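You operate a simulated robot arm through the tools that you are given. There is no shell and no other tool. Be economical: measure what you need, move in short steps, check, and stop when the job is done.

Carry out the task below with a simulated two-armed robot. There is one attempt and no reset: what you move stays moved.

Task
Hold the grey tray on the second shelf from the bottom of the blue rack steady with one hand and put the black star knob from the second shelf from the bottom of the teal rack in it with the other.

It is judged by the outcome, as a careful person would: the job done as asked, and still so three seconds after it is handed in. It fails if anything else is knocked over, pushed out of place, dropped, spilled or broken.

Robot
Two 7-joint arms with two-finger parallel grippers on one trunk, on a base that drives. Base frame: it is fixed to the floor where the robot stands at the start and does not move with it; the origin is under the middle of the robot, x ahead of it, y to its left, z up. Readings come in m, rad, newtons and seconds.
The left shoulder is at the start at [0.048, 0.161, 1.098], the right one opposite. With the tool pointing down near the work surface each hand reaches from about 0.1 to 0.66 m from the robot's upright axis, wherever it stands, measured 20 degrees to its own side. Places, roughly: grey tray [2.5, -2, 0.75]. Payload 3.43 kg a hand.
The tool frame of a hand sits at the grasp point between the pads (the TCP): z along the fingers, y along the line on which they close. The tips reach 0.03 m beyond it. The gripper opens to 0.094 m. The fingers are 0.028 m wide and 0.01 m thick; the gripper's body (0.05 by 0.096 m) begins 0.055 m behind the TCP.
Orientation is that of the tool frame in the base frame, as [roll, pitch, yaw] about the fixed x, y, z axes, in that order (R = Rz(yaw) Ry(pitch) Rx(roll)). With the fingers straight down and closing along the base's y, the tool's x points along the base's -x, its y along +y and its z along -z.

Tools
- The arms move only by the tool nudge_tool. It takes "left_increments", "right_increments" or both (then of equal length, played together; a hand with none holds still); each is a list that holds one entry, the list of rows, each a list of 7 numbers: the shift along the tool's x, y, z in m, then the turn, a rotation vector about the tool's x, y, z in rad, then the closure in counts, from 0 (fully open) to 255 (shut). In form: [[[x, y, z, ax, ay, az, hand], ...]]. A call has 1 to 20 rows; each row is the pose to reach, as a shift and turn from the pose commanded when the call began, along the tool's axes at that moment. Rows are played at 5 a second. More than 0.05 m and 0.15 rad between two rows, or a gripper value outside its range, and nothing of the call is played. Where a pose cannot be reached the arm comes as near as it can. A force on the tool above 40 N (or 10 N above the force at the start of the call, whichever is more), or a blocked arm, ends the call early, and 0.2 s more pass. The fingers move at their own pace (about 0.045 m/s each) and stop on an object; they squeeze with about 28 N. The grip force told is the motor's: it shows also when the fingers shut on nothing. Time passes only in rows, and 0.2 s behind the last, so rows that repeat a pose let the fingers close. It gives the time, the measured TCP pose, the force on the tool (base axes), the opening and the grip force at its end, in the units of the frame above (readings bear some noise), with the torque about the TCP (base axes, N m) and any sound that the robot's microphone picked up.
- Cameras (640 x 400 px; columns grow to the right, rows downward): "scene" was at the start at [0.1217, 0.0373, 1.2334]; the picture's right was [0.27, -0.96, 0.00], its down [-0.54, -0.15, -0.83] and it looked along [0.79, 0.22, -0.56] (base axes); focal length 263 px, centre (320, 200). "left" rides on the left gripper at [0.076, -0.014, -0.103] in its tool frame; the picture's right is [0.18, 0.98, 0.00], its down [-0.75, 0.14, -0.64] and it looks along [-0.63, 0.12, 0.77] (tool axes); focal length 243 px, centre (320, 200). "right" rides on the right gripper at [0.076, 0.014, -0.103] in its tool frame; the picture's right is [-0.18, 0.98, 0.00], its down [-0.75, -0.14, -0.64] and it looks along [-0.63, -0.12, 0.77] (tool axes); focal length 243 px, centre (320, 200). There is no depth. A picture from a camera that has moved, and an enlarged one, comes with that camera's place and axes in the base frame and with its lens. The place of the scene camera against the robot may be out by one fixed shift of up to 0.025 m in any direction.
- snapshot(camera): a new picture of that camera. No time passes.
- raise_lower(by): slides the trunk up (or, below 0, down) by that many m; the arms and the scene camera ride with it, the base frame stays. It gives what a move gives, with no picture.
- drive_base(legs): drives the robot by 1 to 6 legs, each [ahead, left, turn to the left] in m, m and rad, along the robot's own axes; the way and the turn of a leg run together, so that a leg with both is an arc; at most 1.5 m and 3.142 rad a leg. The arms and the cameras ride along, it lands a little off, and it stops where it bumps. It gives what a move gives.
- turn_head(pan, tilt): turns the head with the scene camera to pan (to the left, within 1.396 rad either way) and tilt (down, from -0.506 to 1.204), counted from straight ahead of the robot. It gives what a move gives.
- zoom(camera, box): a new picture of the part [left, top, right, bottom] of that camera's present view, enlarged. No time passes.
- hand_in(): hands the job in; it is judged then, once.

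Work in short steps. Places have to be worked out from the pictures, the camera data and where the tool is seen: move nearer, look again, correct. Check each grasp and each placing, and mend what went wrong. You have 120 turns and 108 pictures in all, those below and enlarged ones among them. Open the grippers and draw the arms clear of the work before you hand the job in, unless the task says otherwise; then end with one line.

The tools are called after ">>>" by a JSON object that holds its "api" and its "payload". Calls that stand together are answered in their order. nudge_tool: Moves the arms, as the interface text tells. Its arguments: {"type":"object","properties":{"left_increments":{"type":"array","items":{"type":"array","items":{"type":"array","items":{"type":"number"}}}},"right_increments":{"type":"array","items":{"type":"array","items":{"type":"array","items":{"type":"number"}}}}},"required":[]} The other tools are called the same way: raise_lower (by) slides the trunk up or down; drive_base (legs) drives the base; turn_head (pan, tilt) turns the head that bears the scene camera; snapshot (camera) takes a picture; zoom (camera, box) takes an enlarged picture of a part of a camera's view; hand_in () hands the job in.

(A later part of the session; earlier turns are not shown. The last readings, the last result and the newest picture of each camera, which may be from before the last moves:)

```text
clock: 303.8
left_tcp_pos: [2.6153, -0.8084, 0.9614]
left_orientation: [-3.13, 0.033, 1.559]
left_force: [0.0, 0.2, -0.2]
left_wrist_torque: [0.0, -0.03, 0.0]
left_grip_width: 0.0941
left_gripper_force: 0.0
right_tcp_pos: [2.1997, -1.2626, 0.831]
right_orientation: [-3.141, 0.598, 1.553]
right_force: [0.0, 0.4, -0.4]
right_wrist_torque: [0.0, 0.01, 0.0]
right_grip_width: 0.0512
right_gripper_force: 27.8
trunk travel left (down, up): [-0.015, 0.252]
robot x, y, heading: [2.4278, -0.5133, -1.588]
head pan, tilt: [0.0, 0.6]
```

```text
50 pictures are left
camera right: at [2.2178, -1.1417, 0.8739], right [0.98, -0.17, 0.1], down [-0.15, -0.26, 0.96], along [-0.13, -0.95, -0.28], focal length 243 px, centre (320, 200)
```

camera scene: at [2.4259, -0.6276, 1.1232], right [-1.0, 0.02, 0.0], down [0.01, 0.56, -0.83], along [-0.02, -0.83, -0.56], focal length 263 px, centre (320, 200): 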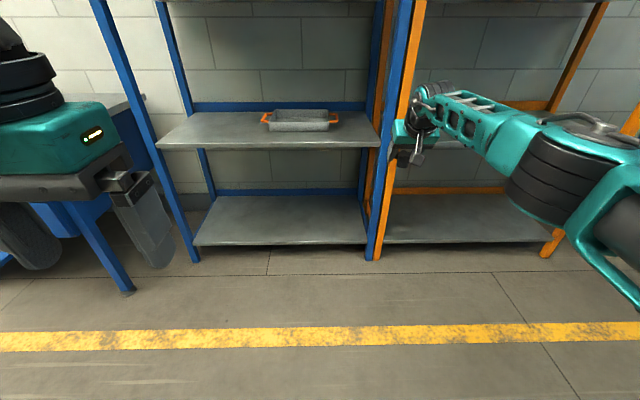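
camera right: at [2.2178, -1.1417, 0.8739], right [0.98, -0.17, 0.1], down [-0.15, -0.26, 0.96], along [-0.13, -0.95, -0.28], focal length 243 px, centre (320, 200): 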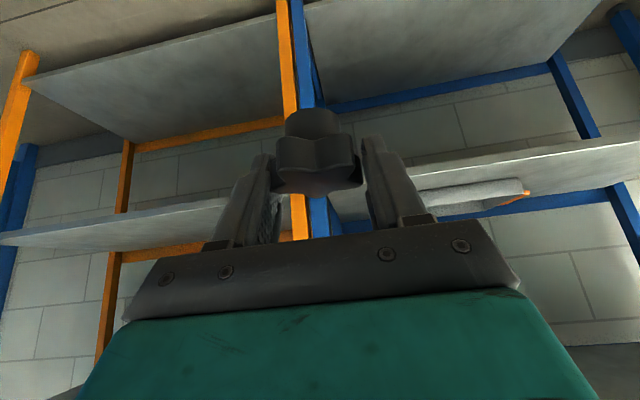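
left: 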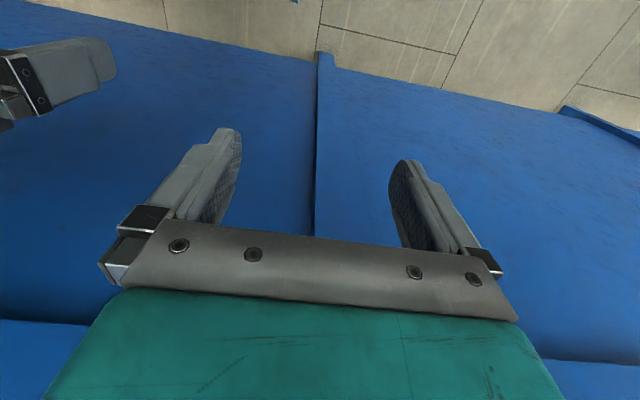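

The right hand is off toward the orange rack post, so I swing it inward 0.17 m and up 3 cm before going closer.

>>> {"api": "nudge_tool", "payload": {"right_increments": [[[-0.004, 0.043, -0.006, 0, 0, 0, 255], [-0.009, 0.085, -0.012, 0, 0, 0, 255], [-0.013, 0.128, -0.019, 0, 0, 0, 255], [-0.017, 0.17, -0.025, 0, 0, 0, 255]]]}}

>>> {"api": "snapshot", "payload": {"camera": "right"}}

>>> {"api": "zoom", "payload": {"camera": "scene", "box": [220, 70, 420, 195]}}

```text
clock: 304.8
left_tcp_pos: [2.6162, -0.8065, 0.963]
left_orientation: [-3.127, 0.038, 1.561]
left_force: [0.1, 0.3, -0.2]
left_wrist_torque: [0.0, 0.06, -0.01]
left_grip_width: 0.0942
left_gripper_force: 0.1
right_tcp_pos: [2.3567, -1.2359, 0.8872]
right_orientation: [-3.141, 0.601, 1.555]
right_force: [0.0, 0.4, -0.5]
right_wrist_torque: [-0.05, 0.07, -0.01]
right_grip_width: 0.0507
right_gripper_force: 28.0
right hand out of reach, approached as far as the arm can: row 2, 3, 4
trunk travel left (down, up): [-0.015, 0.252]
robot x, y, heading: [2.4308, -0.5139, -1.59]
head pan, tilt: [0.0, 0.6]
```

```text
49 pictures are left
camera right: at [2.375, -1.1145, 0.9288], right [0.98, -0.17, 0.1], down [-0.14, -0.26, 0.96], along [-0.13, -0.95, -0.27], focal length 243 px, centre (320, 200)
```

right: 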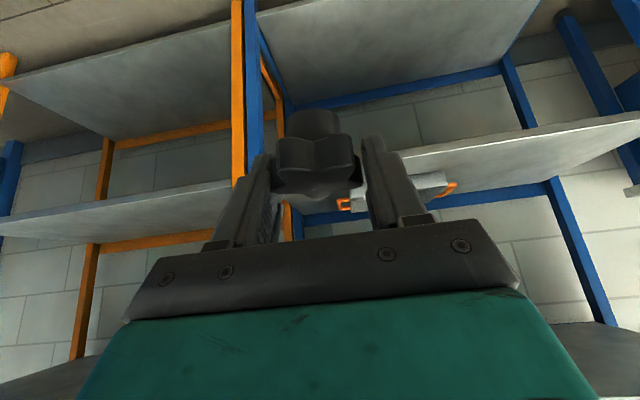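

```text
3.20 times, centred on (320, 132) of scene
camera zoom: at [2.4272, -0.626, 1.1236], right [-1.0, 0.02, 0.0], down [0.01, 0.56, -0.83], along [-0.02, -0.83, -0.56], focal length 840 px, centre (320, 416)
```

zoom: 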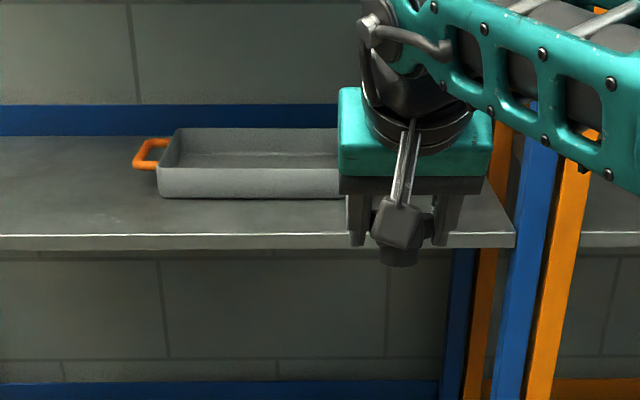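

Next I pre-pose the left hand forward and tilted like the right one, with room between them.

>>> {"api": "nudge_tool", "payload": {"left_increments": [[[-0.039, 0, 0.005, 0, -0.07, 0, 0], [-0.078, 0, 0.01, 0, -0.14, 0, 0], [-0.117, 0, 0.015, 0, -0.21, 0, 0], [-0.156, 0, 0.02, 0, -0.28, 0, 0], [-0.195, 0, 0.025, 0, -0.35, 0, 0], [-0.234, 0, 0.03, 0, -0.42, 0, 0], [-0.273, 0, 0.035, 0, -0.49, 0, 0], [-0.312, 0, 0.04, 0, -0.56, 0, 0]]]}}

>>> {"api": "snapshot", "payload": {"camera": "scene"}}

>>> {"api": "snapshot", "payload": {"camera": "left"}}

```text
clock: 306.6
left_tcp_pos: [2.6144, -1.1198, 0.931]
left_orientation: [-3.127, 0.596, 1.568]
left_force: [0.2, -0.7, -0.1]
left_wrist_torque: [0.01, 0.0, 0.04]
left_grip_width: 0.0942
left_gripper_force: 0.1
right_tcp_pos: [2.3558, -1.2367, 0.8839]
right_orientation: [-3.141, 0.598, 1.553]
right_force: [-0.2, -0.6, -0.6]
right_wrist_torque: [-0.01, 0.0, -0.01]
right_grip_width: 0.0506
right_gripper_force: 28.3
trunk travel left (down, up): [-0.015, 0.252]
robot x, y, heading: [2.4255, -0.512, -1.592]
head pan, tilt: [0.0, 0.6]
```

```text
47 pictures are left
camera scene: at [2.4259, -0.6278, 1.1231], right [-1.0, 0.02, 0.0], down [0.01, 0.57, -0.82], along [-0.01, -0.82, -0.57], focal length 263 px, centre (320, 200)
```

scene: 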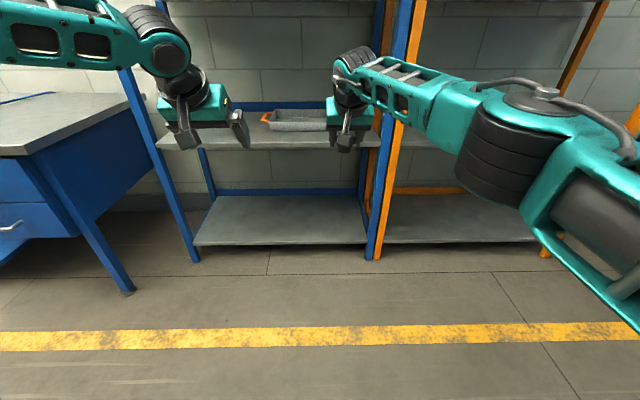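

```text
46 pictures are left
camera left: at [2.6031, -0.9985, 0.9738], right [0.98, 0.14, -0.12], down [0.15, -0.27, 0.95], along [0.11, -0.95, -0.28], focal length 243 px, centre (320, 200)
```

left: 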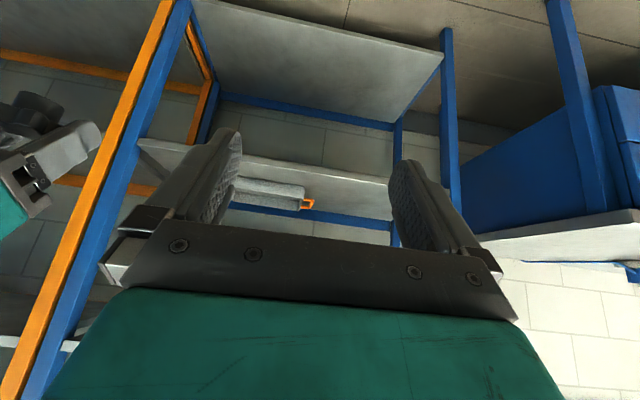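

Left handle ≈(2.645, -1.70, ~0.785). I shift the base left 5 cm and drive in 0.40 m; both hands stay above the tray rim and below the third shelf.

>>> {"api": "drive_base", "payload": {"legs": [[0, 0.045, 0.02], [0.38, 0, 0]]}}

>>> {"api": "snapshot", "payload": {"camera": "left"}}

>>> {"api": "snapshot", "payload": {"camera": "right"}}

>>> {"api": "snapshot", "payload": {"camera": "scene"}}

```text
clock: 309.7
left_tcp_pos: [2.6723, -1.4954, 0.9317]
left_orientation: [-3.125, 0.593, 1.589]
left_force: [-0.3, 0.2, 0.4]
left_wrist_torque: [0.01, 0.02, 0.01]
left_grip_width: 0.0941
left_gripper_force: 0.1
right_tcp_pos: [2.4156, -1.6194, 0.8845]
right_orientation: [-3.14, 0.6, 1.574]
right_force: [-0.4, -0.8, -0.7]
right_wrist_torque: [-0.02, 0.02, 0.03]
right_grip_width: 0.0507
right_gripper_force: 27.8
trunk travel left (down, up): [-0.015, 0.252]
robot x, y, heading: [2.4713, -0.8925, -1.571]
head pan, tilt: [0.0, 0.6]
```

```text
45 pictures are left
camera left: at [2.6588, -1.3742, 0.9742], right [0.98, 0.16, -0.12], down [0.16, -0.26, 0.95], along [0.12, -0.95, -0.28], focal length 243 px, centre (320, 200)
```

left: 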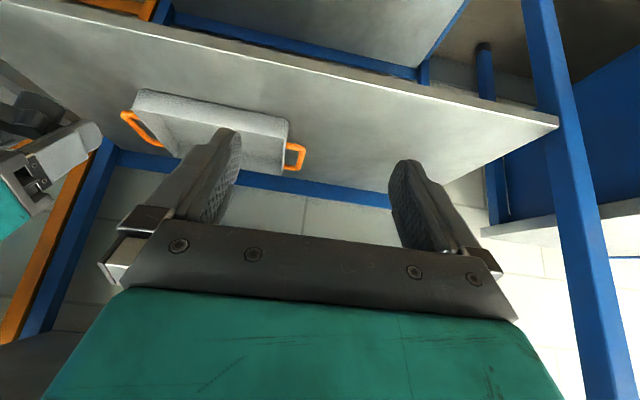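

```text
44 pictures are left
camera right: at [2.4313, -1.4972, 0.9271], right [0.98, -0.15, 0.1], down [-0.14, -0.26, 0.96], along [-0.12, -0.95, -0.28], focal length 243 px, centre (320, 200)
```

right: 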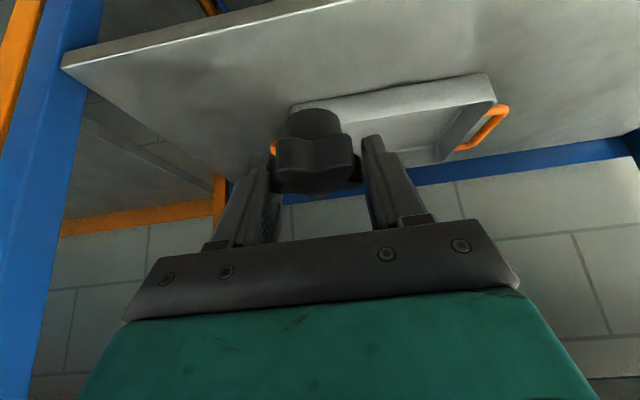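

```text
43 pictures are left
camera scene: at [2.4745, -1.0077, 1.1232], right [-1.0, 0.0, 0.0], down [0.0, 0.57, -0.82], along [0.0, -0.82, -0.57], focal length 263 px, centre (320, 200)
```

scene: 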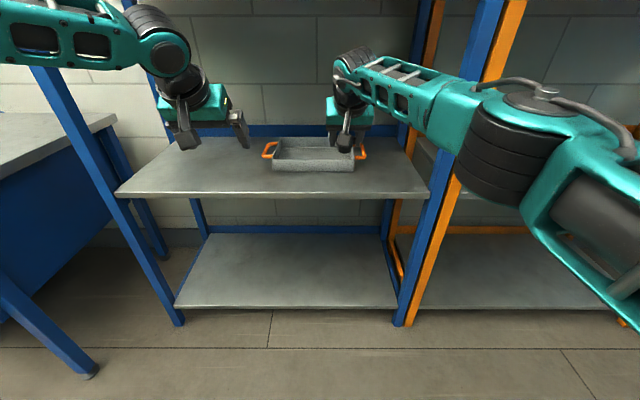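

Triangulating both wrist views and the scene puts the left handle at ≈(2.67, -1.86, 0.74) and tray center ≈(2.49, -1.89), so still deeper. I lower the left hand 8 cm and drive 0.23 m further.

>>> {"api": "nudge_tool", "payload": {"left_increments": [[[0.022, 0, 0.033, 0, 0, 0, 0], [0.045, 0, 0.066, 0, 0, 0, 0]]]}}

>>> {"api": "drive_base", "payload": {"legs": [[0.23, 0, 0]]}}

>>> {"api": "snapshot", "payload": {"camera": "left"}}

>>> {"api": "snapshot", "payload": {"camera": "right"}}

>>> {"api": "snapshot", "payload": {"camera": "scene"}}

```text
clock: 310.3
left_tcp_pos: [2.672, -1.4978, 0.8472]
left_orientation: [-3.127, 0.593, 1.59]
left_force: [0.3, -0.5, 0.3]
left_wrist_torque: [0.01, 0.01, 0.01]
left_grip_width: 0.094
left_gripper_force: 0.0
right_tcp_pos: [2.4172, -1.6185, 0.8846]
right_orientation: [3.14, 0.6, 1.574]
right_force: [0.2, -0.7, -1.2]
right_wrist_torque: [-0.01, 0.01, 0.02]
right_grip_width: 0.0508
right_gripper_force: 28.4
trunk travel left (down, up): [-0.015, 0.252]
robot x, y, heading: [2.4785, -0.8918, -1.569]
head pan, tilt: [0.0, 0.6]
```

```text
clock: 312.0
left_tcp_pos: [2.6701, -1.7292, 0.849]
left_orientation: [-3.125, 0.594, 1.587]
left_force: [0.9, 0.3, -0.3]
left_wrist_torque: [0.0, 0.04, -0.03]
left_grip_width: 0.094
left_gripper_force: 0.0
right_tcp_pos: [2.4132, -1.8481, 0.8848]
right_orientation: [-3.141, 0.599, 1.571]
right_force: [-0.4, 0.1, -0.7]
right_wrist_torque: [0.04, -0.04, 0.0]
right_grip_width: 0.051
right_gripper_force: 28.2
trunk travel left (down, up): [-0.015, 0.252]
robot x, y, heading: [2.4782, -1.1206, -1.576]
head pan, tilt: [0.0, 0.6]
```

```text
42 pictures are left
camera left: at [2.6577, -1.6066, 0.8912], right [0.98, 0.16, -0.12], down [0.15, -0.26, 0.95], along [0.12, -0.95, -0.28], focal length 243 px, centre (320, 200)
```

left: 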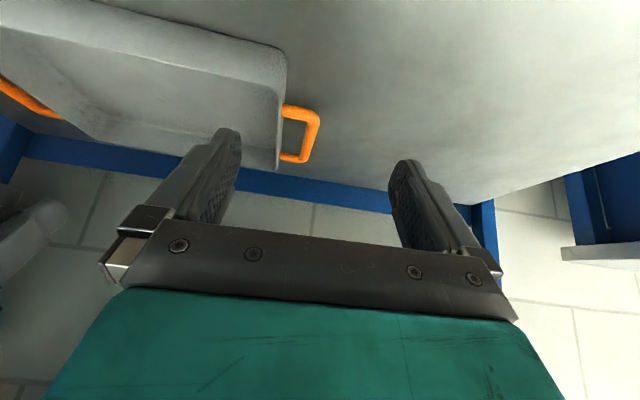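

```text
41 pictures are left
camera right: at [2.4293, -1.7268, 0.9272], right [0.98, -0.15, 0.1], down [-0.14, -0.26, 0.96], along [-0.12, -0.95, -0.28], focal length 243 px, centre (320, 200)
```

right: 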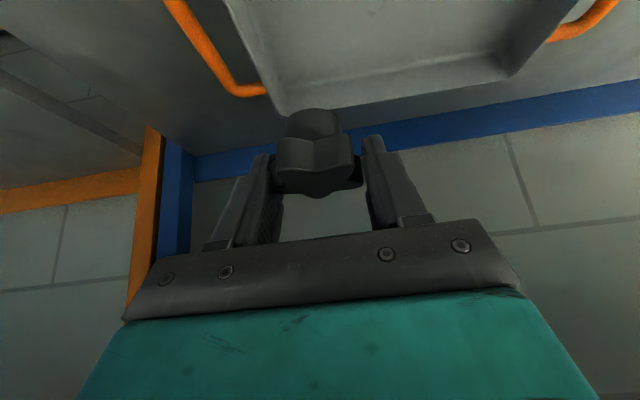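

```text
40 pictures are left
camera scene: at [2.4742, -1.2375, 1.1231], right [-1.0, 0.0, 0.0], down [0.0, 0.57, -0.82], along [0.0, -0.82, -0.57], focal length 263 px, centre (320, 200)
```

scene: 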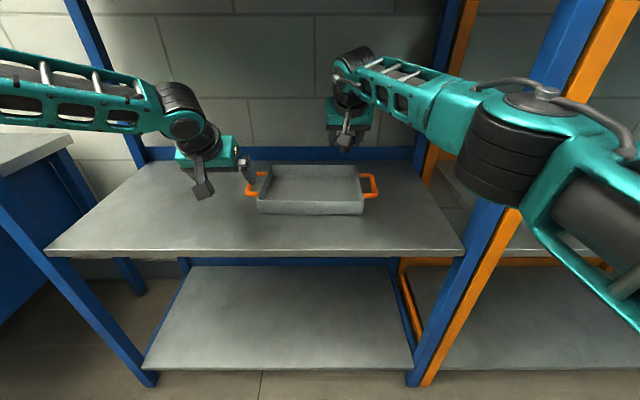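

Left handle bar ≈(2.673, -1.877, 0.727); tray interior center ≈(2.50, -1.905). I drive 7 cm closer, then bring the left hand above the handle with the fingers part closed.

>>> {"api": "drive_base", "payload": {"legs": [[0.07, 0, 0]]}}

>>> {"api": "nudge_tool", "payload": {"left_increments": [[[0, 0, 0.02, 0, 0, 0, 150], [0, 0, 0.04, 0, 0, 0, 165], [0, 0, 0.05, 0, 0, 0, 165], [0, 0, 0.05, 0, 0, 0, 165], [0, 0, 0.05, 0, 0, 0, 165]]]}}

>>> {"api": "snapshot", "payload": {"camera": "left"}}

```text
clock: 313.0
left_tcp_pos: [2.6709, -1.7986, 0.8487]
left_orientation: [-3.125, 0.594, 1.586]
left_force: [-0.1, -0.3, 0.5]
left_wrist_torque: [0.01, 0.0, -0.03]
left_grip_width: 0.094
left_gripper_force: 0.1
right_tcp_pos: [2.4142, -1.9193, 0.8853]
right_orientation: [-3.14, 0.599, 1.57]
right_force: [0.5, -0.9, -0.2]
right_wrist_torque: [-0.02, 0.05, 0.01]
right_grip_width: 0.0507
right_gripper_force: 28.4
trunk travel left (down, up): [-0.015, 0.252]
robot x, y, heading: [2.4763, -1.1914, -1.57]
head pan, tilt: [0.0, 0.6]
```

```text
clock: 314.2
left_tcp_pos: [2.6813, -1.8115, 0.818]
left_orientation: [-3.127, 0.597, 1.587]
left_force: [-0.5, 0.5, -0.4]
left_wrist_torque: [0.01, -0.03, -0.01]
left_grip_width: 0.0334
left_gripper_force: 0.1
left hand out of reach, approached as far as the arm can: row 2, 3, 4, 5
right_tcp_pos: [2.4133, -1.9182, 0.8858]
right_orientation: [-3.141, 0.598, 1.57]
right_force: [0.2, -0.3, -0.3]
right_wrist_torque: [0.01, -0.03, -0.01]
right_grip_width: 0.0508
right_gripper_force: 27.6
trunk travel left (down, up): [-0.015, 0.252]
robot x, y, heading: [2.4712, -1.1934, -1.574]
head pan, tilt: [0.0, 0.6]
```

```text
39 pictures are left
camera left: at [2.6681, -1.6887, 0.8603], right [0.98, 0.16, -0.12], down [0.16, -0.26, 0.95], along [0.12, -0.95, -0.28], focal length 243 px, centre (320, 200)
```

left: 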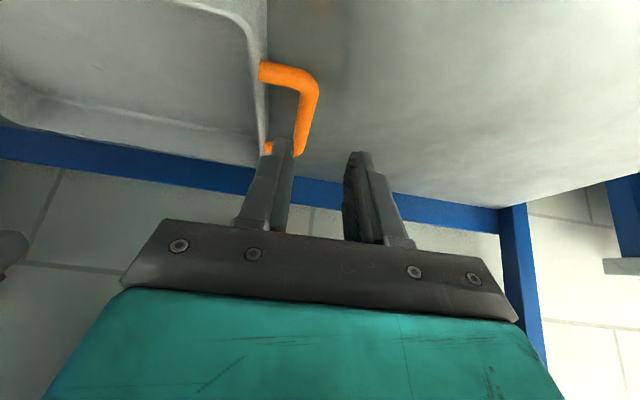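

The left arm hits a limit here. I test whether more forward tilt gives it more reach, staying clear above the handle.

>>> {"api": "nudge_tool", "payload": {"left_increments": [[[0, 0, -0.02, 0, -0.13, 0, 165], [0, 0, -0.02, 0, -0.26, 0, 165]]]}}

>>> {"api": "nudge_tool", "payload": {"left_increments": [[[0, 0, 0.015, 0, 0, 0, 165], [0, 0, 0.03, 0, 0, 0, 165]]]}}

>>> {"api": "snapshot", "payload": {"camera": "scene"}}

```text
clock: 314.8
left_tcp_pos: [2.6818, -1.8005, 0.8342]
left_orientation: [-3.122, 0.855, 1.592]
left_force: [0.0, -0.1, 0.8]
left_wrist_torque: [0.02, -0.03, -0.01]
left_grip_width: 0.0331
left_gripper_force: 0.1
right_tcp_pos: [2.4147, -1.919, 0.8847]
right_orientation: [-3.142, 0.6, 1.571]
right_force: [0.1, 0.2, -0.6]
right_wrist_torque: [-0.01, 0.0, -0.01]
right_grip_width: 0.0504
right_gripper_force: 28.3
trunk travel left (down, up): [-0.015, 0.252]
robot x, y, heading: [2.4755, -1.1932, -1.571]
head pan, tilt: [0.0, 0.6]
```

```text
clock: 315.4
left_tcp_pos: [2.6819, -1.8225, 0.814]
left_orientation: [-3.122, 0.855, 1.592]
left_force: [1.2, -0.7, 0.7]
left_wrist_torque: [0.01, 0.01, 0.0]
left_grip_width: 0.033
left_gripper_force: 0.0
right_tcp_pos: [2.4141, -1.9195, 0.8851]
right_orientation: [3.141, 0.6, 1.569]
right_force: [1.3, 0.0, 0.3]
right_wrist_torque: [-0.02, -0.02, 0.0]
right_grip_width: 0.0508
right_gripper_force: 28.4
trunk travel left (down, up): [-0.015, 0.252]
robot x, y, heading: [2.4765, -1.1915, -1.572]
head pan, tilt: [0.0, 0.6]
```

```text
38 pictures are left
camera scene: at [2.4742, -1.3081, 1.1232], right [-1.0, 0.0, 0.0], down [0.0, 0.57, -0.82], along [0.0, -0.82, -0.57], focal length 263 px, centre (320, 200)
```

scene: 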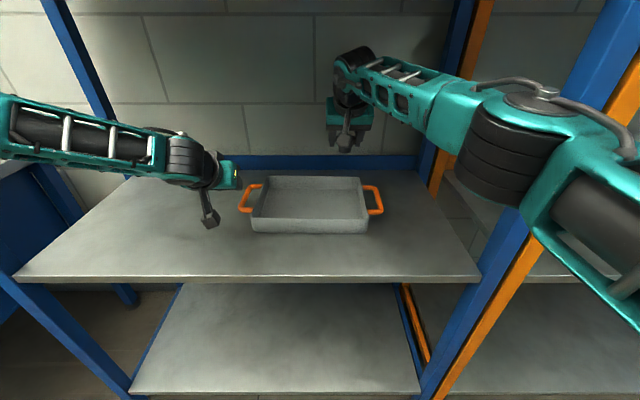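

More tilt works. I step toward the handle: 4.5 cm forward and down, then look.

>>> {"api": "nudge_tool", "payload": {"left_increments": [[[0.002, -0.003, 0.032, 0, 0, 0, 165], [0.0045, -0.006, 0.0635, 0, 0, 0, 165]]]}}

>>> {"api": "snapshot", "payload": {"camera": "left"}}

```text
clock: 316.0
left_tcp_pos: [2.7002, -1.8286, 0.7976]
left_orientation: [-3.124, 0.854, 1.592]
left_force: [0.0, 0.2, 0.8]
left_wrist_torque: [0.01, -0.01, 0.0]
left_grip_width: 0.0332
left_gripper_force: 0.1
left hand out of reach, approached as far as the arm can: row 1, 2
right_tcp_pos: [2.4148, -1.9191, 0.8853]
right_orientation: [-3.141, 0.597, 1.571]
right_force: [0.0, 0.1, -0.6]
right_wrist_torque: [-0.02, 0.01, -0.03]
right_grip_width: 0.0505
right_gripper_force: 28.0
trunk travel left (down, up): [-0.015, 0.252]
robot x, y, heading: [2.4752, -1.1946, -1.575]
head pan, tilt: [0.0, 0.6]
```

```text
37 pictures are left
camera left: at [2.6864, -1.7002, 0.8083], right [0.98, 0.13, -0.15], down [0.15, -0.01, 0.99], along [0.12, -0.99, -0.03], focal length 243 px, centre (320, 200)
```

left: 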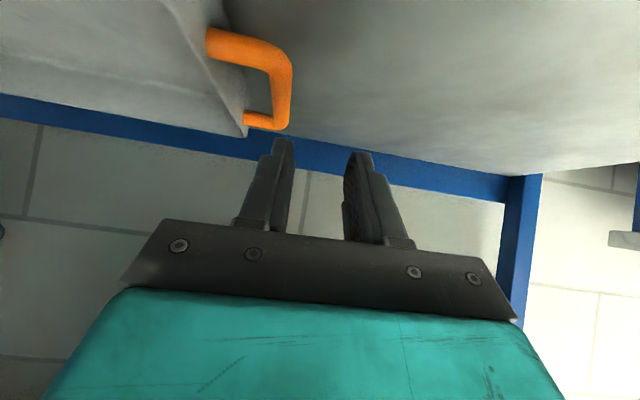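

The left arm is limited at this distance, but the base front extends only ≈0.2 m, so I can drive closer. First I lift the left hand and draw the right hand back 8 cm, then drive 7 cm in.

>>> {"api": "nudge_tool", "payload": {"left_increments": [[[-0.002, 0, -0.036, 0, 0, 0, 165], [-0.005, 0, -0.071, 0, 0, 0, 165]]], "right_increments": [[[0.033, 0, -0.022, 0, 0, 0, 255], [0.066, 0, -0.045, 0, 0, 0, 255]]]}}

>>> {"api": "drive_base", "payload": {"legs": [[0.07, 0, 0]]}}

>>> {"api": "snapshot", "payload": {"camera": "left"}}

```text
clock: 316.6
left_tcp_pos: [2.7008, -1.779, 0.8506]
left_orientation: [-3.123, 0.853, 1.592]
left_force: [0.9, 0.1, -0.3]
left_wrist_torque: [0.0, 0.01, 0.0]
left_grip_width: 0.0332
left_gripper_force: 0.0
right_tcp_pos: [2.4126, -1.8387, 0.8845]
right_orientation: [3.141, 0.601, 1.567]
right_force: [0.2, 0.1, -1.1]
right_wrist_torque: [-0.01, 0.0, -0.03]
right_grip_width: 0.0507
right_gripper_force: 27.4
trunk travel left (down, up): [-0.015, 0.252]
robot x, y, heading: [2.4723, -1.1917, -1.574]
head pan, tilt: [0.0, 0.6]
```

```text
clock: 317.6
left_tcp_pos: [2.7003, -1.852, 0.851]
left_orientation: [-3.122, 0.852, 1.589]
left_force: [0.0, 0.0, -0.1]
left_wrist_torque: [0.0, 0.01, 0.05]
left_grip_width: 0.0332
left_gripper_force: 0.2
right_tcp_pos: [2.4122, -1.9089, 0.8844]
right_orientation: [3.141, 0.599, 1.569]
right_force: [-0.1, -0.5, 0.5]
right_wrist_torque: [-0.03, 0.01, 0.01]
right_grip_width: 0.0506
right_gripper_force: 28.2
trunk travel left (down, up): [-0.015, 0.252]
robot x, y, heading: [2.4716, -1.2609, -1.573]
head pan, tilt: [0.0, 0.6]
```

```text
36 pictures are left
camera left: at [2.6866, -1.7228, 0.8607], right [0.98, 0.13, -0.15], down [0.15, -0.01, 0.99], along [0.12, -0.99, -0.03], focal length 243 px, centre (320, 200)
```

left: 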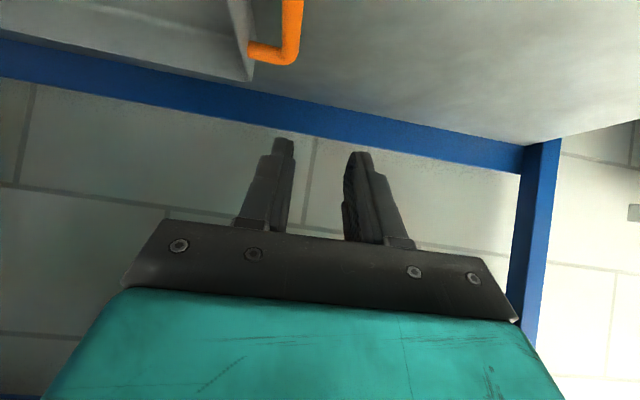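

Now I lower the left hand 5 cm and shift toward the bar to test reach.

>>> {"api": "nudge_tool", "payload": {"left_increments": [[[0.019, -0.012, 0.016, 0, 0, 0, 165], [0.038, -0.025, 0.033, 0, 0, 0, 165]]]}}

```text
clock: 318.2
left_tcp_pos: [2.6745, -1.851, 0.7991]
left_orientation: [-3.123, 0.855, 1.59]
left_force: [0.4, -0.2, -0.4]
left_wrist_torque: [-0.02, 0.04, 0.0]
left_grip_width: 0.0331
left_gripper_force: 0.1
right_tcp_pos: [2.4125, -1.9109, 0.8862]
right_orientation: [3.14, 0.597, 1.57]
right_force: [0.8, 0.3, -0.1]
right_wrist_torque: [-0.03, 0.0, 0.04]
right_grip_width: 0.0507
right_gripper_force: 27.8
trunk travel left (down, up): [-0.015, 0.252]
robot x, y, heading: [2.4742, -1.2648, -1.575]
head pan, tilt: [0.0, 0.6]
```

Reached. Another 3 cm down, then look.

>>> {"api": "nudge_tool", "payload": {"left_increments": [[[0.012, 0, 0.01, 0, 0, 0, 165], [0.023, 0, 0.02, 0, 0, 0, 165]]]}}

>>> {"api": "snapshot", "payload": {"camera": "left"}}

>>> {"api": "snapshot", "payload": {"camera": "scene"}}

```text
clock: 318.9
left_tcp_pos: [2.6759, -1.8511, 0.7701]
left_orientation: [-3.12, 0.853, 1.591]
left_force: [0.6, 0.8, -0.7]
left_wrist_torque: [-0.02, 0.01, -0.01]
left_grip_width: 0.033
left_gripper_force: 0.0
right_tcp_pos: [2.4127, -1.9106, 0.8853]
right_orientation: [3.141, 0.599, 1.569]
right_force: [0.1, -0.6, 0.0]
right_wrist_torque: [0.01, 0.01, -0.03]
right_grip_width: 0.0505
right_gripper_force: 28.1
trunk travel left (down, up): [-0.015, 0.252]
robot x, y, heading: [2.4738, -1.264, -1.566]
head pan, tilt: [0.0, 0.6]
```

```text
35 pictures are left
camera left: at [2.6633, -1.7219, 0.7803], right [0.98, 0.13, -0.15], down [0.15, -0.01, 0.99], along [0.12, -0.99, -0.03], focal length 243 px, centre (320, 200)
```

left: 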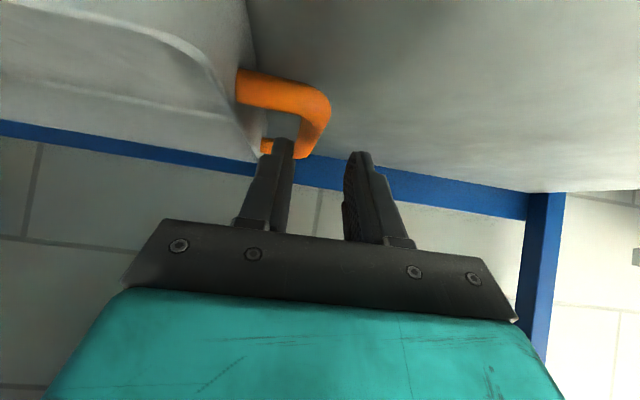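

```text
34 pictures are left
camera scene: at [2.4739, -1.3785, 1.1232], right [-1.0, 0.0, 0.0], down [0.0, 0.56, -0.83], along [0.0, -0.83, -0.56], focal length 263 px, centre (320, 200)
```

scene: 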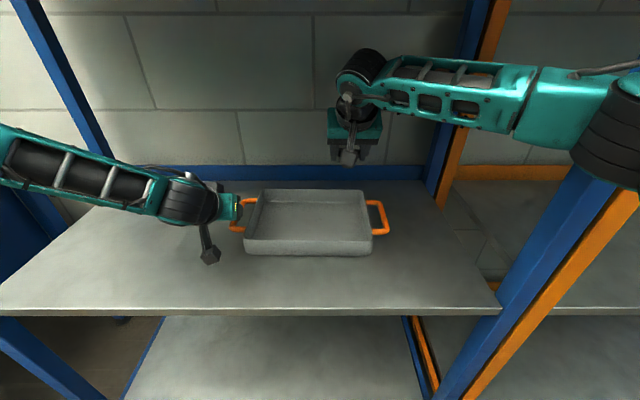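

The bar is ≈4 cm ahead along the tool axis, with the inner finger aligned to the loop's gap. I advance 2 cm along the axis and check.

>>> {"api": "nudge_tool", "payload": {"left_increments": [[[0, 0, 0.01, 0, 0, 0, 165], [0, 0, 0.02, 0, 0, 0, 165]]]}}

>>> {"api": "snapshot", "payload": {"camera": "left"}}

```text
clock: 319.4
left_tcp_pos: [2.6823, -1.8566, 0.7711]
left_orientation: [-3.121, 0.857, 1.59]
left_force: [-2.7, 1.6, 5.8]
left_wrist_torque: [-0.02, 0.2, -0.09]
left_grip_width: 0.0349
left_gripper_force: 1.4
left hand out of reach, approached as far as the arm can: row 1, 2
right_tcp_pos: [2.4127, -1.9086, 0.8859]
right_orientation: [3.141, 0.601, 1.569]
right_force: [-0.1, 0.0, 0.0]
right_wrist_torque: [0.05, 0.01, 0.0]
right_grip_width: 0.0506
right_gripper_force: 28.0
trunk travel left (down, up): [-0.015, 0.252]
robot x, y, heading: [2.4738, -1.2623, -1.577]
head pan, tilt: [0.0, 0.6]
```

```text
33 pictures are left
camera left: at [2.6697, -1.7281, 0.7799], right [0.98, 0.12, -0.15], down [0.15, -0.01, 0.99], along [0.12, -0.99, -0.03], focal length 243 px, centre (320, 200)
```

left: 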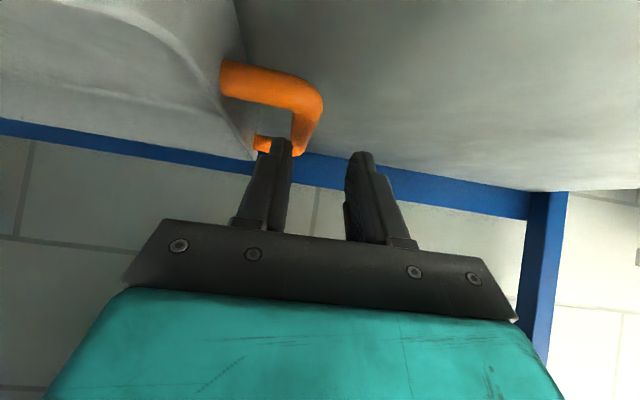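

The finger tip touched the rear of the loop: the handle sits at z≈0.745, loop y -1.81…-1.885, bar x≈2.670. I back off 3 cm and shift 7 mm toward the tray before lowering.

>>> {"api": "nudge_tool", "payload": {"left_increments": [[[0.0, 0, -0.012, 0, 0, 0, 165], [0.02, -0.007, -0.023, 0, 0, 0, 165], [0.02, -0.007, -0.023, 0, 0, 0, 165]]]}}

>>> {"api": "snapshot", "payload": {"camera": "left"}}

```text
clock: 320.2
left_tcp_pos: [2.6768, -1.826, 0.7694]
left_orientation: [-3.123, 0.854, 1.59]
left_force: [-0.1, -1.1, -0.6]
left_wrist_torque: [-0.04, -0.03, -0.02]
left_grip_width: 0.0329
left_gripper_force: 0.1
right_tcp_pos: [2.4115, -1.9098, 0.885]
right_orientation: [-3.14, 0.598, 1.57]
right_force: [0.2, 0.5, -1.1]
right_wrist_torque: [0.02, -0.01, 0.02]
right_grip_width: 0.0507
right_gripper_force: 28.0
trunk travel left (down, up): [-0.015, 0.252]
robot x, y, heading: [2.4732, -1.2645, -1.567]
head pan, tilt: [0.0, 0.6]
```

```text
32 pictures are left
camera left: at [2.664, -1.698, 0.7787], right [0.98, 0.13, -0.15], down [0.15, -0.01, 0.99], along [0.12, -0.99, -0.03], focal length 243 px, centre (320, 200)
```

left: 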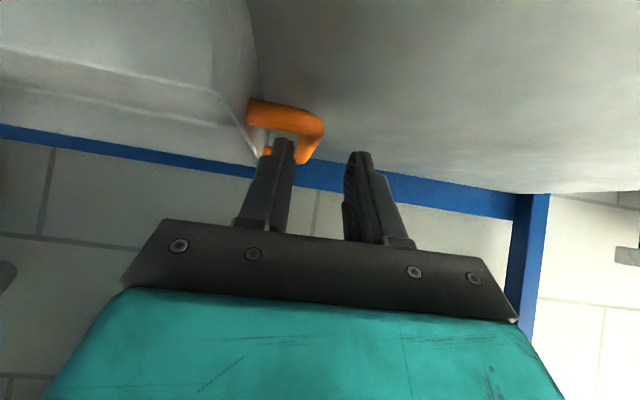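

The loop spans y≈-1.82…-1.91 at z≈0.738 and the finger should fit its 2 cm gap. I drive 2 cm forward for reach, then lower the left hand in small steps.

>>> {"api": "drive_base", "payload": {"legs": [[0.025, 0, 0]]}}

>>> {"api": "snapshot", "payload": {"camera": "left"}}

```text
clock: 321.1
left_tcp_pos: [2.6791, -1.8482, 0.7714]
left_orientation: [-3.114, 0.86, 1.598]
left_force: [0.2, -0.2, 0.1]
left_wrist_torque: [0.02, 0.01, 0.01]
left_grip_width: 0.0332
left_gripper_force: 0.1
right_tcp_pos: [2.4172, -1.9299, 0.8891]
right_orientation: [-3.135, 0.607, 1.578]
right_force: [0.4, 0.1, -1.0]
right_wrist_torque: [0.0, -0.02, 0.01]
right_grip_width: 0.0506
right_gripper_force: 28.2
trunk travel left (down, up): [-0.015, 0.252]
robot x, y, heading: [2.4755, -1.2884, -1.573]
head pan, tilt: [0.0, 0.6]
```

```text
31 pictures are left
camera left: at [2.6667, -1.7201, 0.7806], right [0.98, 0.13, -0.16], down [0.16, 0.0, 0.99], along [0.12, -0.99, -0.02], focal length 243 px, centre (320, 200)
```

left: 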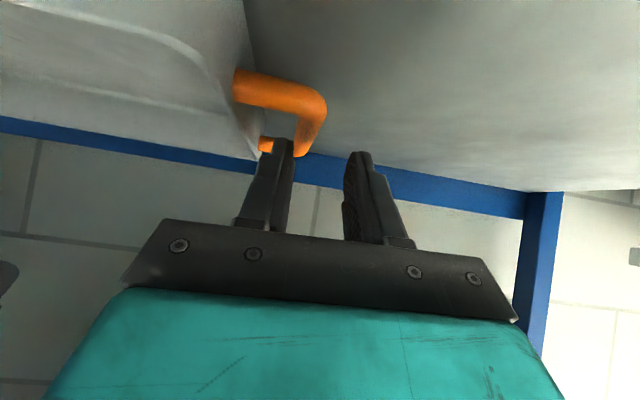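

Orientation readings changed by ~0.007 rad, hinting the base just touches the rack, so I back off 1 cm and check.

>>> {"api": "drive_base", "payload": {"legs": [[-0.012, 0, 0]]}}

```text
clock: 321.8
left_tcp_pos: [2.6774, -1.8394, 0.7682]
left_orientation: [-3.124, 0.855, 1.591]
left_force: [0.5, -0.3, 0.1]
left_wrist_torque: [-0.02, -0.02, 0.01]
left_grip_width: 0.0334
left_gripper_force: 0.1
right_tcp_pos: [2.414, -1.923, 0.8851]
right_orientation: [-3.141, 0.599, 1.573]
right_force: [0.0, 0.1, 0.6]
right_wrist_torque: [0.0, -0.01, 0.0]
right_grip_width: 0.0505
right_gripper_force: 27.7
trunk travel left (down, up): [-0.015, 0.252]
robot x, y, heading: [2.4804, -1.2752, -1.569]
head pan, tilt: [0.0, 0.6]
```

Restored. Now I lower the left fingers: one into the loop, one outside the bar.

>>> {"api": "nudge_tool", "payload": {"left_increments": [[[0.004, -0.003, 0.009, 0, 0, 0, 165], [0.009, -0.003, 0.018, 0, 0, 0, 165], [0.013, -0.003, 0.027, 0, 0, 0, 165]]]}}

>>> {"api": "snapshot", "payload": {"camera": "left"}}

```text
clock: 322.6
left_tcp_pos: [2.6819, -1.8455, 0.7513]
left_orientation: [-3.122, 0.854, 1.59]
left_force: [-1.5, -0.8, 0.7]
left_wrist_torque: [-0.05, 0.03, -0.03]
left_grip_width: 0.0346
left_gripper_force: 1.4
left hand out of reach, approached as far as the arm can: row 2, 3
right_tcp_pos: [2.4133, -1.9234, 0.8848]
right_orientation: [-3.141, 0.6, 1.571]
right_force: [-0.3, 0.4, -0.8]
right_wrist_torque: [0.0, -0.02, -0.04]
right_grip_width: 0.0502
right_gripper_force: 28.3
trunk travel left (down, up): [-0.015, 0.252]
robot x, y, heading: [2.4778, -1.2773, -1.573]
head pan, tilt: [0.0, 0.6]
```

```text
30 pictures are left
camera left: at [2.6691, -1.7171, 0.762], right [0.98, 0.12, -0.15], down [0.15, -0.01, 0.99], along [0.12, -0.99, -0.03], focal length 243 px, centre (320, 200)
```

left: 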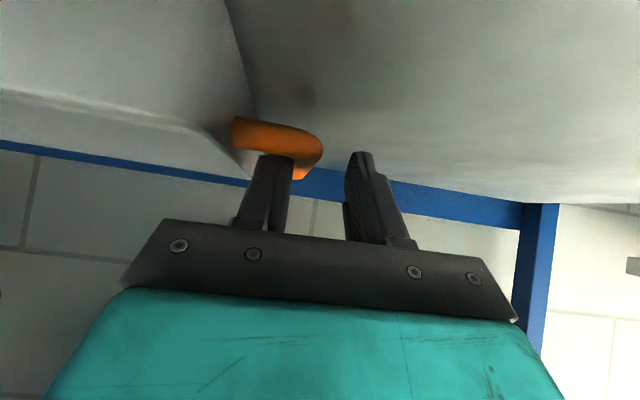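

The inner finger is inside the loop with the bar against it. I close the gripper while following 12 mm toward the tray so it isn't dragged.

>>> {"api": "nudge_tool", "payload": {"left_increments": [[[0, -0.003, 0, 0, 0, 0, 190], [0, -0.007, 0, 0, 0, 0, 210], [0, -0.011, 0, 0, 0, 0, 230], [0, -0.012, 0, 0, 0, 0, 255], [0, -0.012, 0, 0, 0, 0, 255]]]}}

>>> {"api": "snapshot", "payload": {"camera": "left"}}

>>> {"api": "snapshot", "payload": {"camera": "scene"}}

```text
clock: 323.8
left_tcp_pos: [2.6763, -1.8427, 0.7562]
left_orientation: [-3.121, 0.854, 1.591]
left_force: [-0.3, 1.0, -0.2]
left_wrist_torque: [0.38, -0.03, -0.3]
left_grip_width: 0.0135
left_gripper_force: 28.3
left hand out of reach, approached as far as the arm can: row 2, 3, 4, 5
right_tcp_pos: [2.4154, -1.9244, 0.8861]
right_orientation: [-3.14, 0.597, 1.573]
right_force: [0.1, -0.4, -0.1]
right_wrist_torque: [0.02, -0.02, -0.04]
right_grip_width: 0.0508
right_gripper_force: 27.3
trunk travel left (down, up): [-0.015, 0.252]
robot x, y, heading: [2.4707, -1.2764, -1.578]
head pan, tilt: [0.0, 0.6]
```

```text
29 pictures are left
camera left: at [2.6624, -1.7142, 0.7662], right [0.98, 0.13, -0.15], down [0.15, -0.01, 0.99], along [0.12, -0.99, -0.03], focal length 243 px, centre (320, 200)
```

left: 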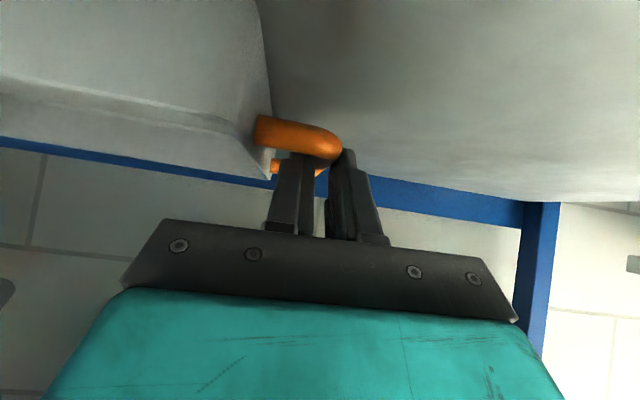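

```text
28 pictures are left
camera scene: at [2.4742, -1.392, 1.1232], right [-1.0, 0.0, 0.0], down [0.0, 0.57, -0.82], along [0.0, -0.82, -0.57], focal length 263 px, centre (320, 200)
```

scene: 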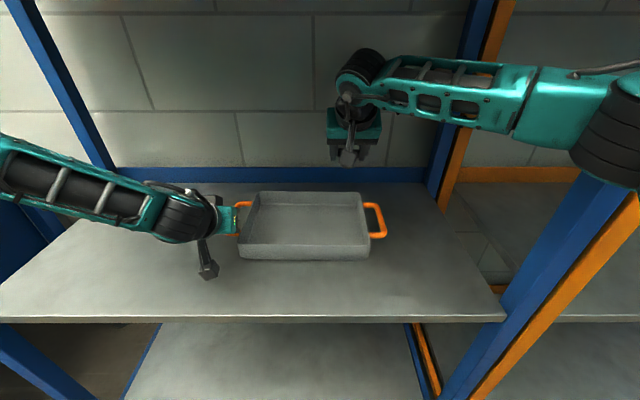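

The left hand holds the tray handle firmly (28 N, bar 13.5 mm). Now I bring the right hand over the tray center ≈(2.48, -1.895), still high.

>>> {"api": "nudge_tool", "payload": {"right_increments": [[[0.012, 0.03, -0.008, 0, 0, 0, 255], [0.025, 0.062, -0.017, 0, 0, 0, 255]]]}}

>>> {"api": "snapshot", "payload": {"camera": "right"}}

>>> {"api": "snapshot", "payload": {"camera": "scene"}}

```text
clock: 324.4
left_tcp_pos: [2.6765, -1.8417, 0.7567]
left_orientation: [-3.12, 0.854, 1.591]
left_force: [1.6, 1.6, -0.1]
left_wrist_torque: [0.47, 0.08, -0.3]
left_grip_width: 0.0136
left_gripper_force: 27.9
right_tcp_pos: [2.4767, -1.8925, 0.8818]
right_orientation: [-3.14, 0.601, 1.574]
right_force: [0.8, -0.1, -0.5]
right_wrist_torque: [-0.01, 0.03, 0.0]
right_grip_width: 0.0507
right_gripper_force: 28.4
trunk travel left (down, up): [-0.015, 0.252]
robot x, y, heading: [2.4746, -1.2789, -1.572]
head pan, tilt: [0.0, 0.6]
```

```text
27 pictures are left
camera right: at [2.4908, -1.7713, 0.9253], right [0.98, -0.15, 0.1], down [-0.14, -0.26, 0.96], along [-0.12, -0.95, -0.28], focal length 243 px, centre (320, 200)
```

right: 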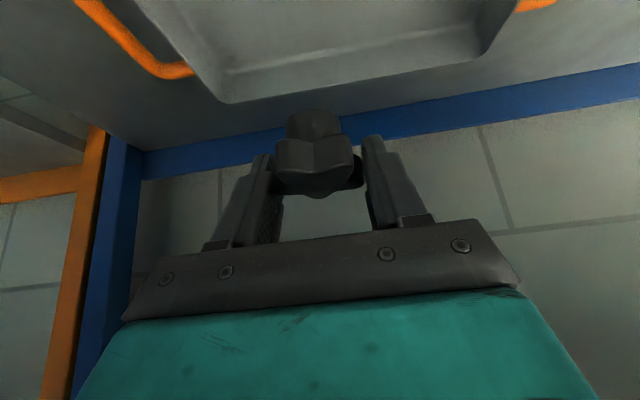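

```text
26 pictures are left
camera scene: at [2.4743, -1.392, 1.1232], right [-1.0, 0.0, 0.0], down [0.0, 0.57, -0.82], along [0.0, -0.82, -0.57], focal length 263 px, centre (320, 200)
```

scene: 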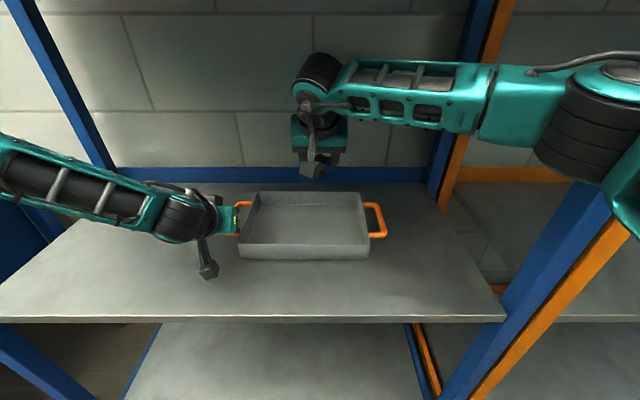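

Positions agree (rear rim y≈-1.98, right wall x≈2.38). I descend 9 cm over the tray.

>>> {"api": "nudge_tool", "payload": {"right_increments": [[[0.017, 0, 0.025, 0, 0, 0, 255], [0.034, 0, 0.05, 0, 0, 0, 255], [0.051, 0, 0.074, 0, 0, 0, 255]]]}}

>>> {"api": "snapshot", "payload": {"camera": "right"}}

>>> {"api": "snapshot", "payload": {"camera": "scene"}}

```text
clock: 325.2
left_tcp_pos: [2.6763, -1.8435, 0.7564]
left_orientation: [-3.121, 0.854, 1.592]
left_force: [1.0, 0.5, 0.5]
left_wrist_torque: [0.44, -0.07, -0.2]
left_grip_width: 0.0137
left_gripper_force: 27.9
right_tcp_pos: [2.4772, -1.8921, 0.7939]
right_orientation: [3.141, 0.598, 1.573]
right_force: [0.0, 0.3, -0.3]
right_wrist_torque: [-0.04, 0.0, -0.02]
right_grip_width: 0.0507
right_gripper_force: 27.8
trunk travel left (down, up): [-0.015, 0.252]
robot x, y, heading: [2.4725, -1.2799, -1.571]
head pan, tilt: [0.0, 0.6]
```

```text
25 pictures are left
camera right: at [2.4925, -1.7721, 0.8364], right [0.98, -0.15, 0.1], down [-0.14, -0.26, 0.96], along [-0.12, -0.95, -0.28], focal length 243 px, centre (320, 200)
```

right: 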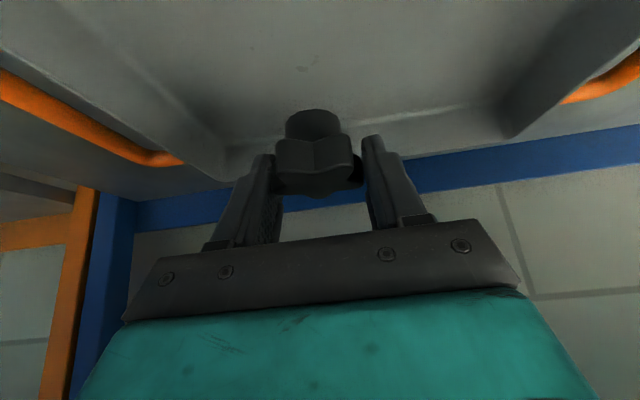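

```text
24 pictures are left
camera scene: at [2.4742, -1.3921, 1.1232], right [-1.0, 0.0, 0.0], down [0.0, 0.57, -0.82], along [0.0, -0.82, -0.57], focal length 263 px, centre (320, 200)
```

scene: 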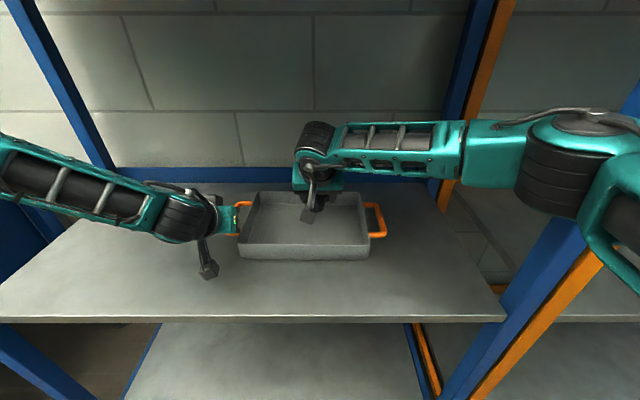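

The knob is well inside the tray walls. I descend further in small steps, watching the force for contact with the floor of the tray.

>>> {"api": "nudge_tool", "payload": {"right_increments": [[[0.006, 0, 0.008, 0, 0, 0, 255], [0.011, 0, 0.0165, 0, 0, 0, 255], [0.017, 0, 0.025, 0, 0, 0, 255], [0.0215, 0, 0.031, 0, 0, 0, 255]]]}}

>>> {"api": "snapshot", "payload": {"camera": "right"}}

>>> {"api": "zoom", "payload": {"camera": "scene", "box": [220, 150, 420, 275]}}

```text
clock: 326.2
left_tcp_pos: [2.6764, -1.8444, 0.7553]
left_orientation: [-3.121, 0.853, 1.592]
left_force: [0.1, 0.3, 0.1]
left_wrist_torque: [0.13, 0.0, -0.22]
left_grip_width: 0.0132
left_gripper_force: 27.8
right_tcp_pos: [2.4758, -1.8929, 0.7572]
right_orientation: [3.14, 0.599, 1.573]
right_force: [0.0, 0.4, -0.6]
right_wrist_torque: [0.03, 0.0, -0.02]
right_grip_width: 0.0505
right_gripper_force: 28.1
trunk travel left (down, up): [-0.015, 0.252]
robot x, y, heading: [2.4742, -1.2759, -1.571]
head pan, tilt: [0.0, 0.6]
```

```text
23 pictures are left
camera right: at [2.4916, -1.7719, 0.7998], right [0.98, -0.15, 0.1], down [-0.14, -0.26, 0.96], along [-0.12, -0.95, -0.28], focal length 243 px, centre (320, 200)
```

right: 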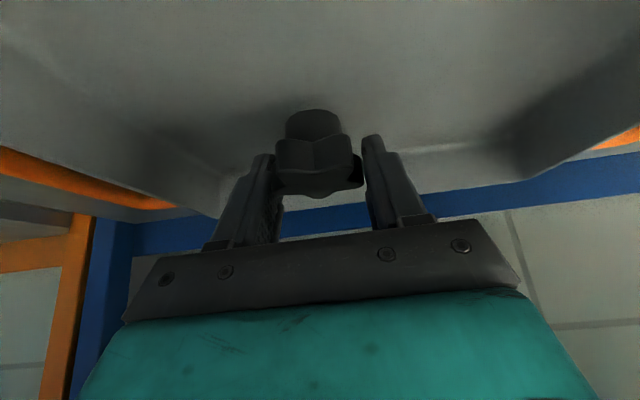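

```text
3.20 times, centred on (320, 212) of scene
camera zoom: at [2.4742, -1.392, 1.1232], right [-1.0, 0.0, 0.0], down [0.0, 0.57, -0.82], along [0.0, -0.82, -0.57], focal length 840 px, centre (320, 160)
```

zoom: 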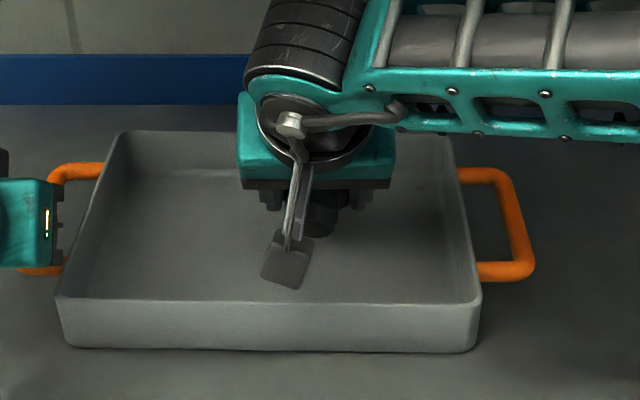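

No contact yet. I continue 2 cm down with 1.5 cm forward so the wrist camera stays clear of the front rim.

>>> {"api": "nudge_tool", "payload": {"right_increments": [[[-0.001, 0, 0.01, 0, 0, 0, 255], [-0.001, 0, 0.018, 0, 0, 0, 255], [-0.001, 0, 0.025, 0, 0, 0, 255]]]}}

>>> {"api": "snapshot", "payload": {"camera": "right"}}

>>> {"api": "zoom", "payload": {"camera": "scene", "box": [220, 150, 420, 275]}}

```text
clock: 327.0
left_tcp_pos: [2.6759, -1.8428, 0.7563]
left_orientation: [-3.12, 0.853, 1.591]
left_force: [0.7, 0.0, 0.0]
left_wrist_torque: [-0.03, 0.03, -0.21]
left_grip_width: 0.0134
left_gripper_force: 27.8
right_tcp_pos: [2.4754, -1.9068, 0.738]
right_orientation: [3.14, 0.598, 1.573]
right_force: [0.5, 0.2, -0.1]
right_wrist_torque: [-0.02, 0.01, -0.02]
right_grip_width: 0.0505
right_gripper_force: 28.1
trunk travel left (down, up): [-0.015, 0.252]
robot x, y, heading: [2.4714, -1.2802, -1.574]
head pan, tilt: [0.0, 0.6]
```

```text
21 pictures are left
camera right: at [2.4904, -1.7854, 0.7803], right [0.98, -0.15, 0.1], down [-0.14, -0.26, 0.96], along [-0.12, -0.95, -0.28], focal length 243 px, centre (320, 200)
```

right: 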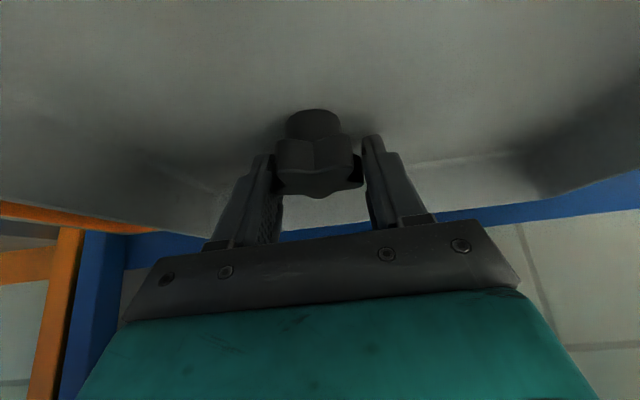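

```text
3.20 times, centred on (320, 212) of scene
camera zoom: at [2.4742, -1.392, 1.1232], right [-1.0, 0.0, 0.0], down [0.0, 0.57, -0.82], along [0.0, -0.82, -0.57], focal length 840 px, centre (320, 160)
```

zoom: 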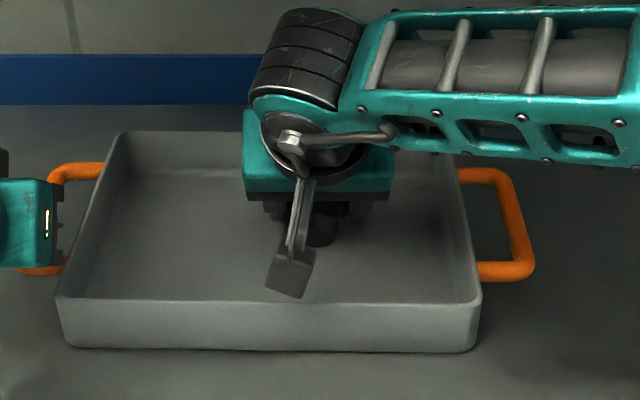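

Still no contact; knob bottom ≈0.704. Continue down slowly.

>>> {"api": "nudge_tool", "payload": {"right_increments": [[[0.0, 0, 0.006, 0, 0, 0, 255], [0.0, 0, 0.012, 0, 0, 0, 255], [0.0, 0, 0.018, 0, 0, 0, 255]]]}}

>>> {"api": "snapshot", "payload": {"camera": "right"}}

```text
clock: 327.8
left_tcp_pos: [2.6753, -1.8405, 0.7571]
left_orientation: [-3.12, 0.854, 1.592]
left_force: [1.6, 1.6, 7.9]
left_wrist_torque: [0.66, -0.08, 0.0]
left_grip_width: 0.0135
left_gripper_force: 27.7
right_tcp_pos: [2.4788, -1.9209, 0.7365]
right_orientation: [3.136, 0.621, 1.571]
right_force: [0.5, 0.5, 9.7]
right_wrist_torque: [0.01, 0.24, -0.11]
right_grip_width: 0.0507
right_gripper_force: 28.1
trunk travel left (down, up): [-0.015, 0.252]
robot x, y, heading: [2.4747, -1.2744, -1.568]
head pan, tilt: [0.0, 0.6]
stopped in row 3 (right hand): the force on the tool passed its limit at 66 N (the readings are from after the stop); the commanded pose is now the measured one
```

```text
19 pictures are left
camera right: at [2.4928, -1.798, 0.7765], right [0.98, -0.14, 0.11], down [-0.14, -0.24, 0.96], along [-0.11, -0.96, -0.26], focal length 243 px, centre (320, 200)
```

right: 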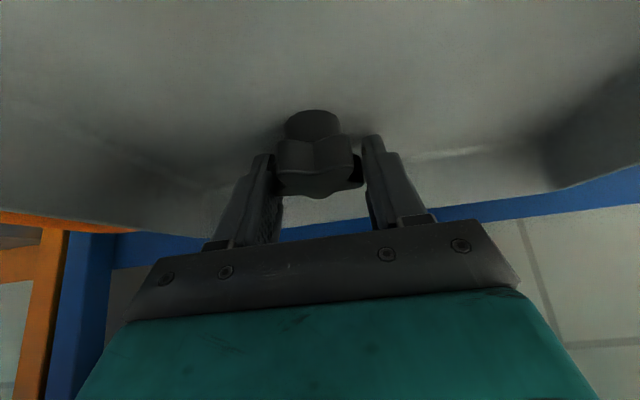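

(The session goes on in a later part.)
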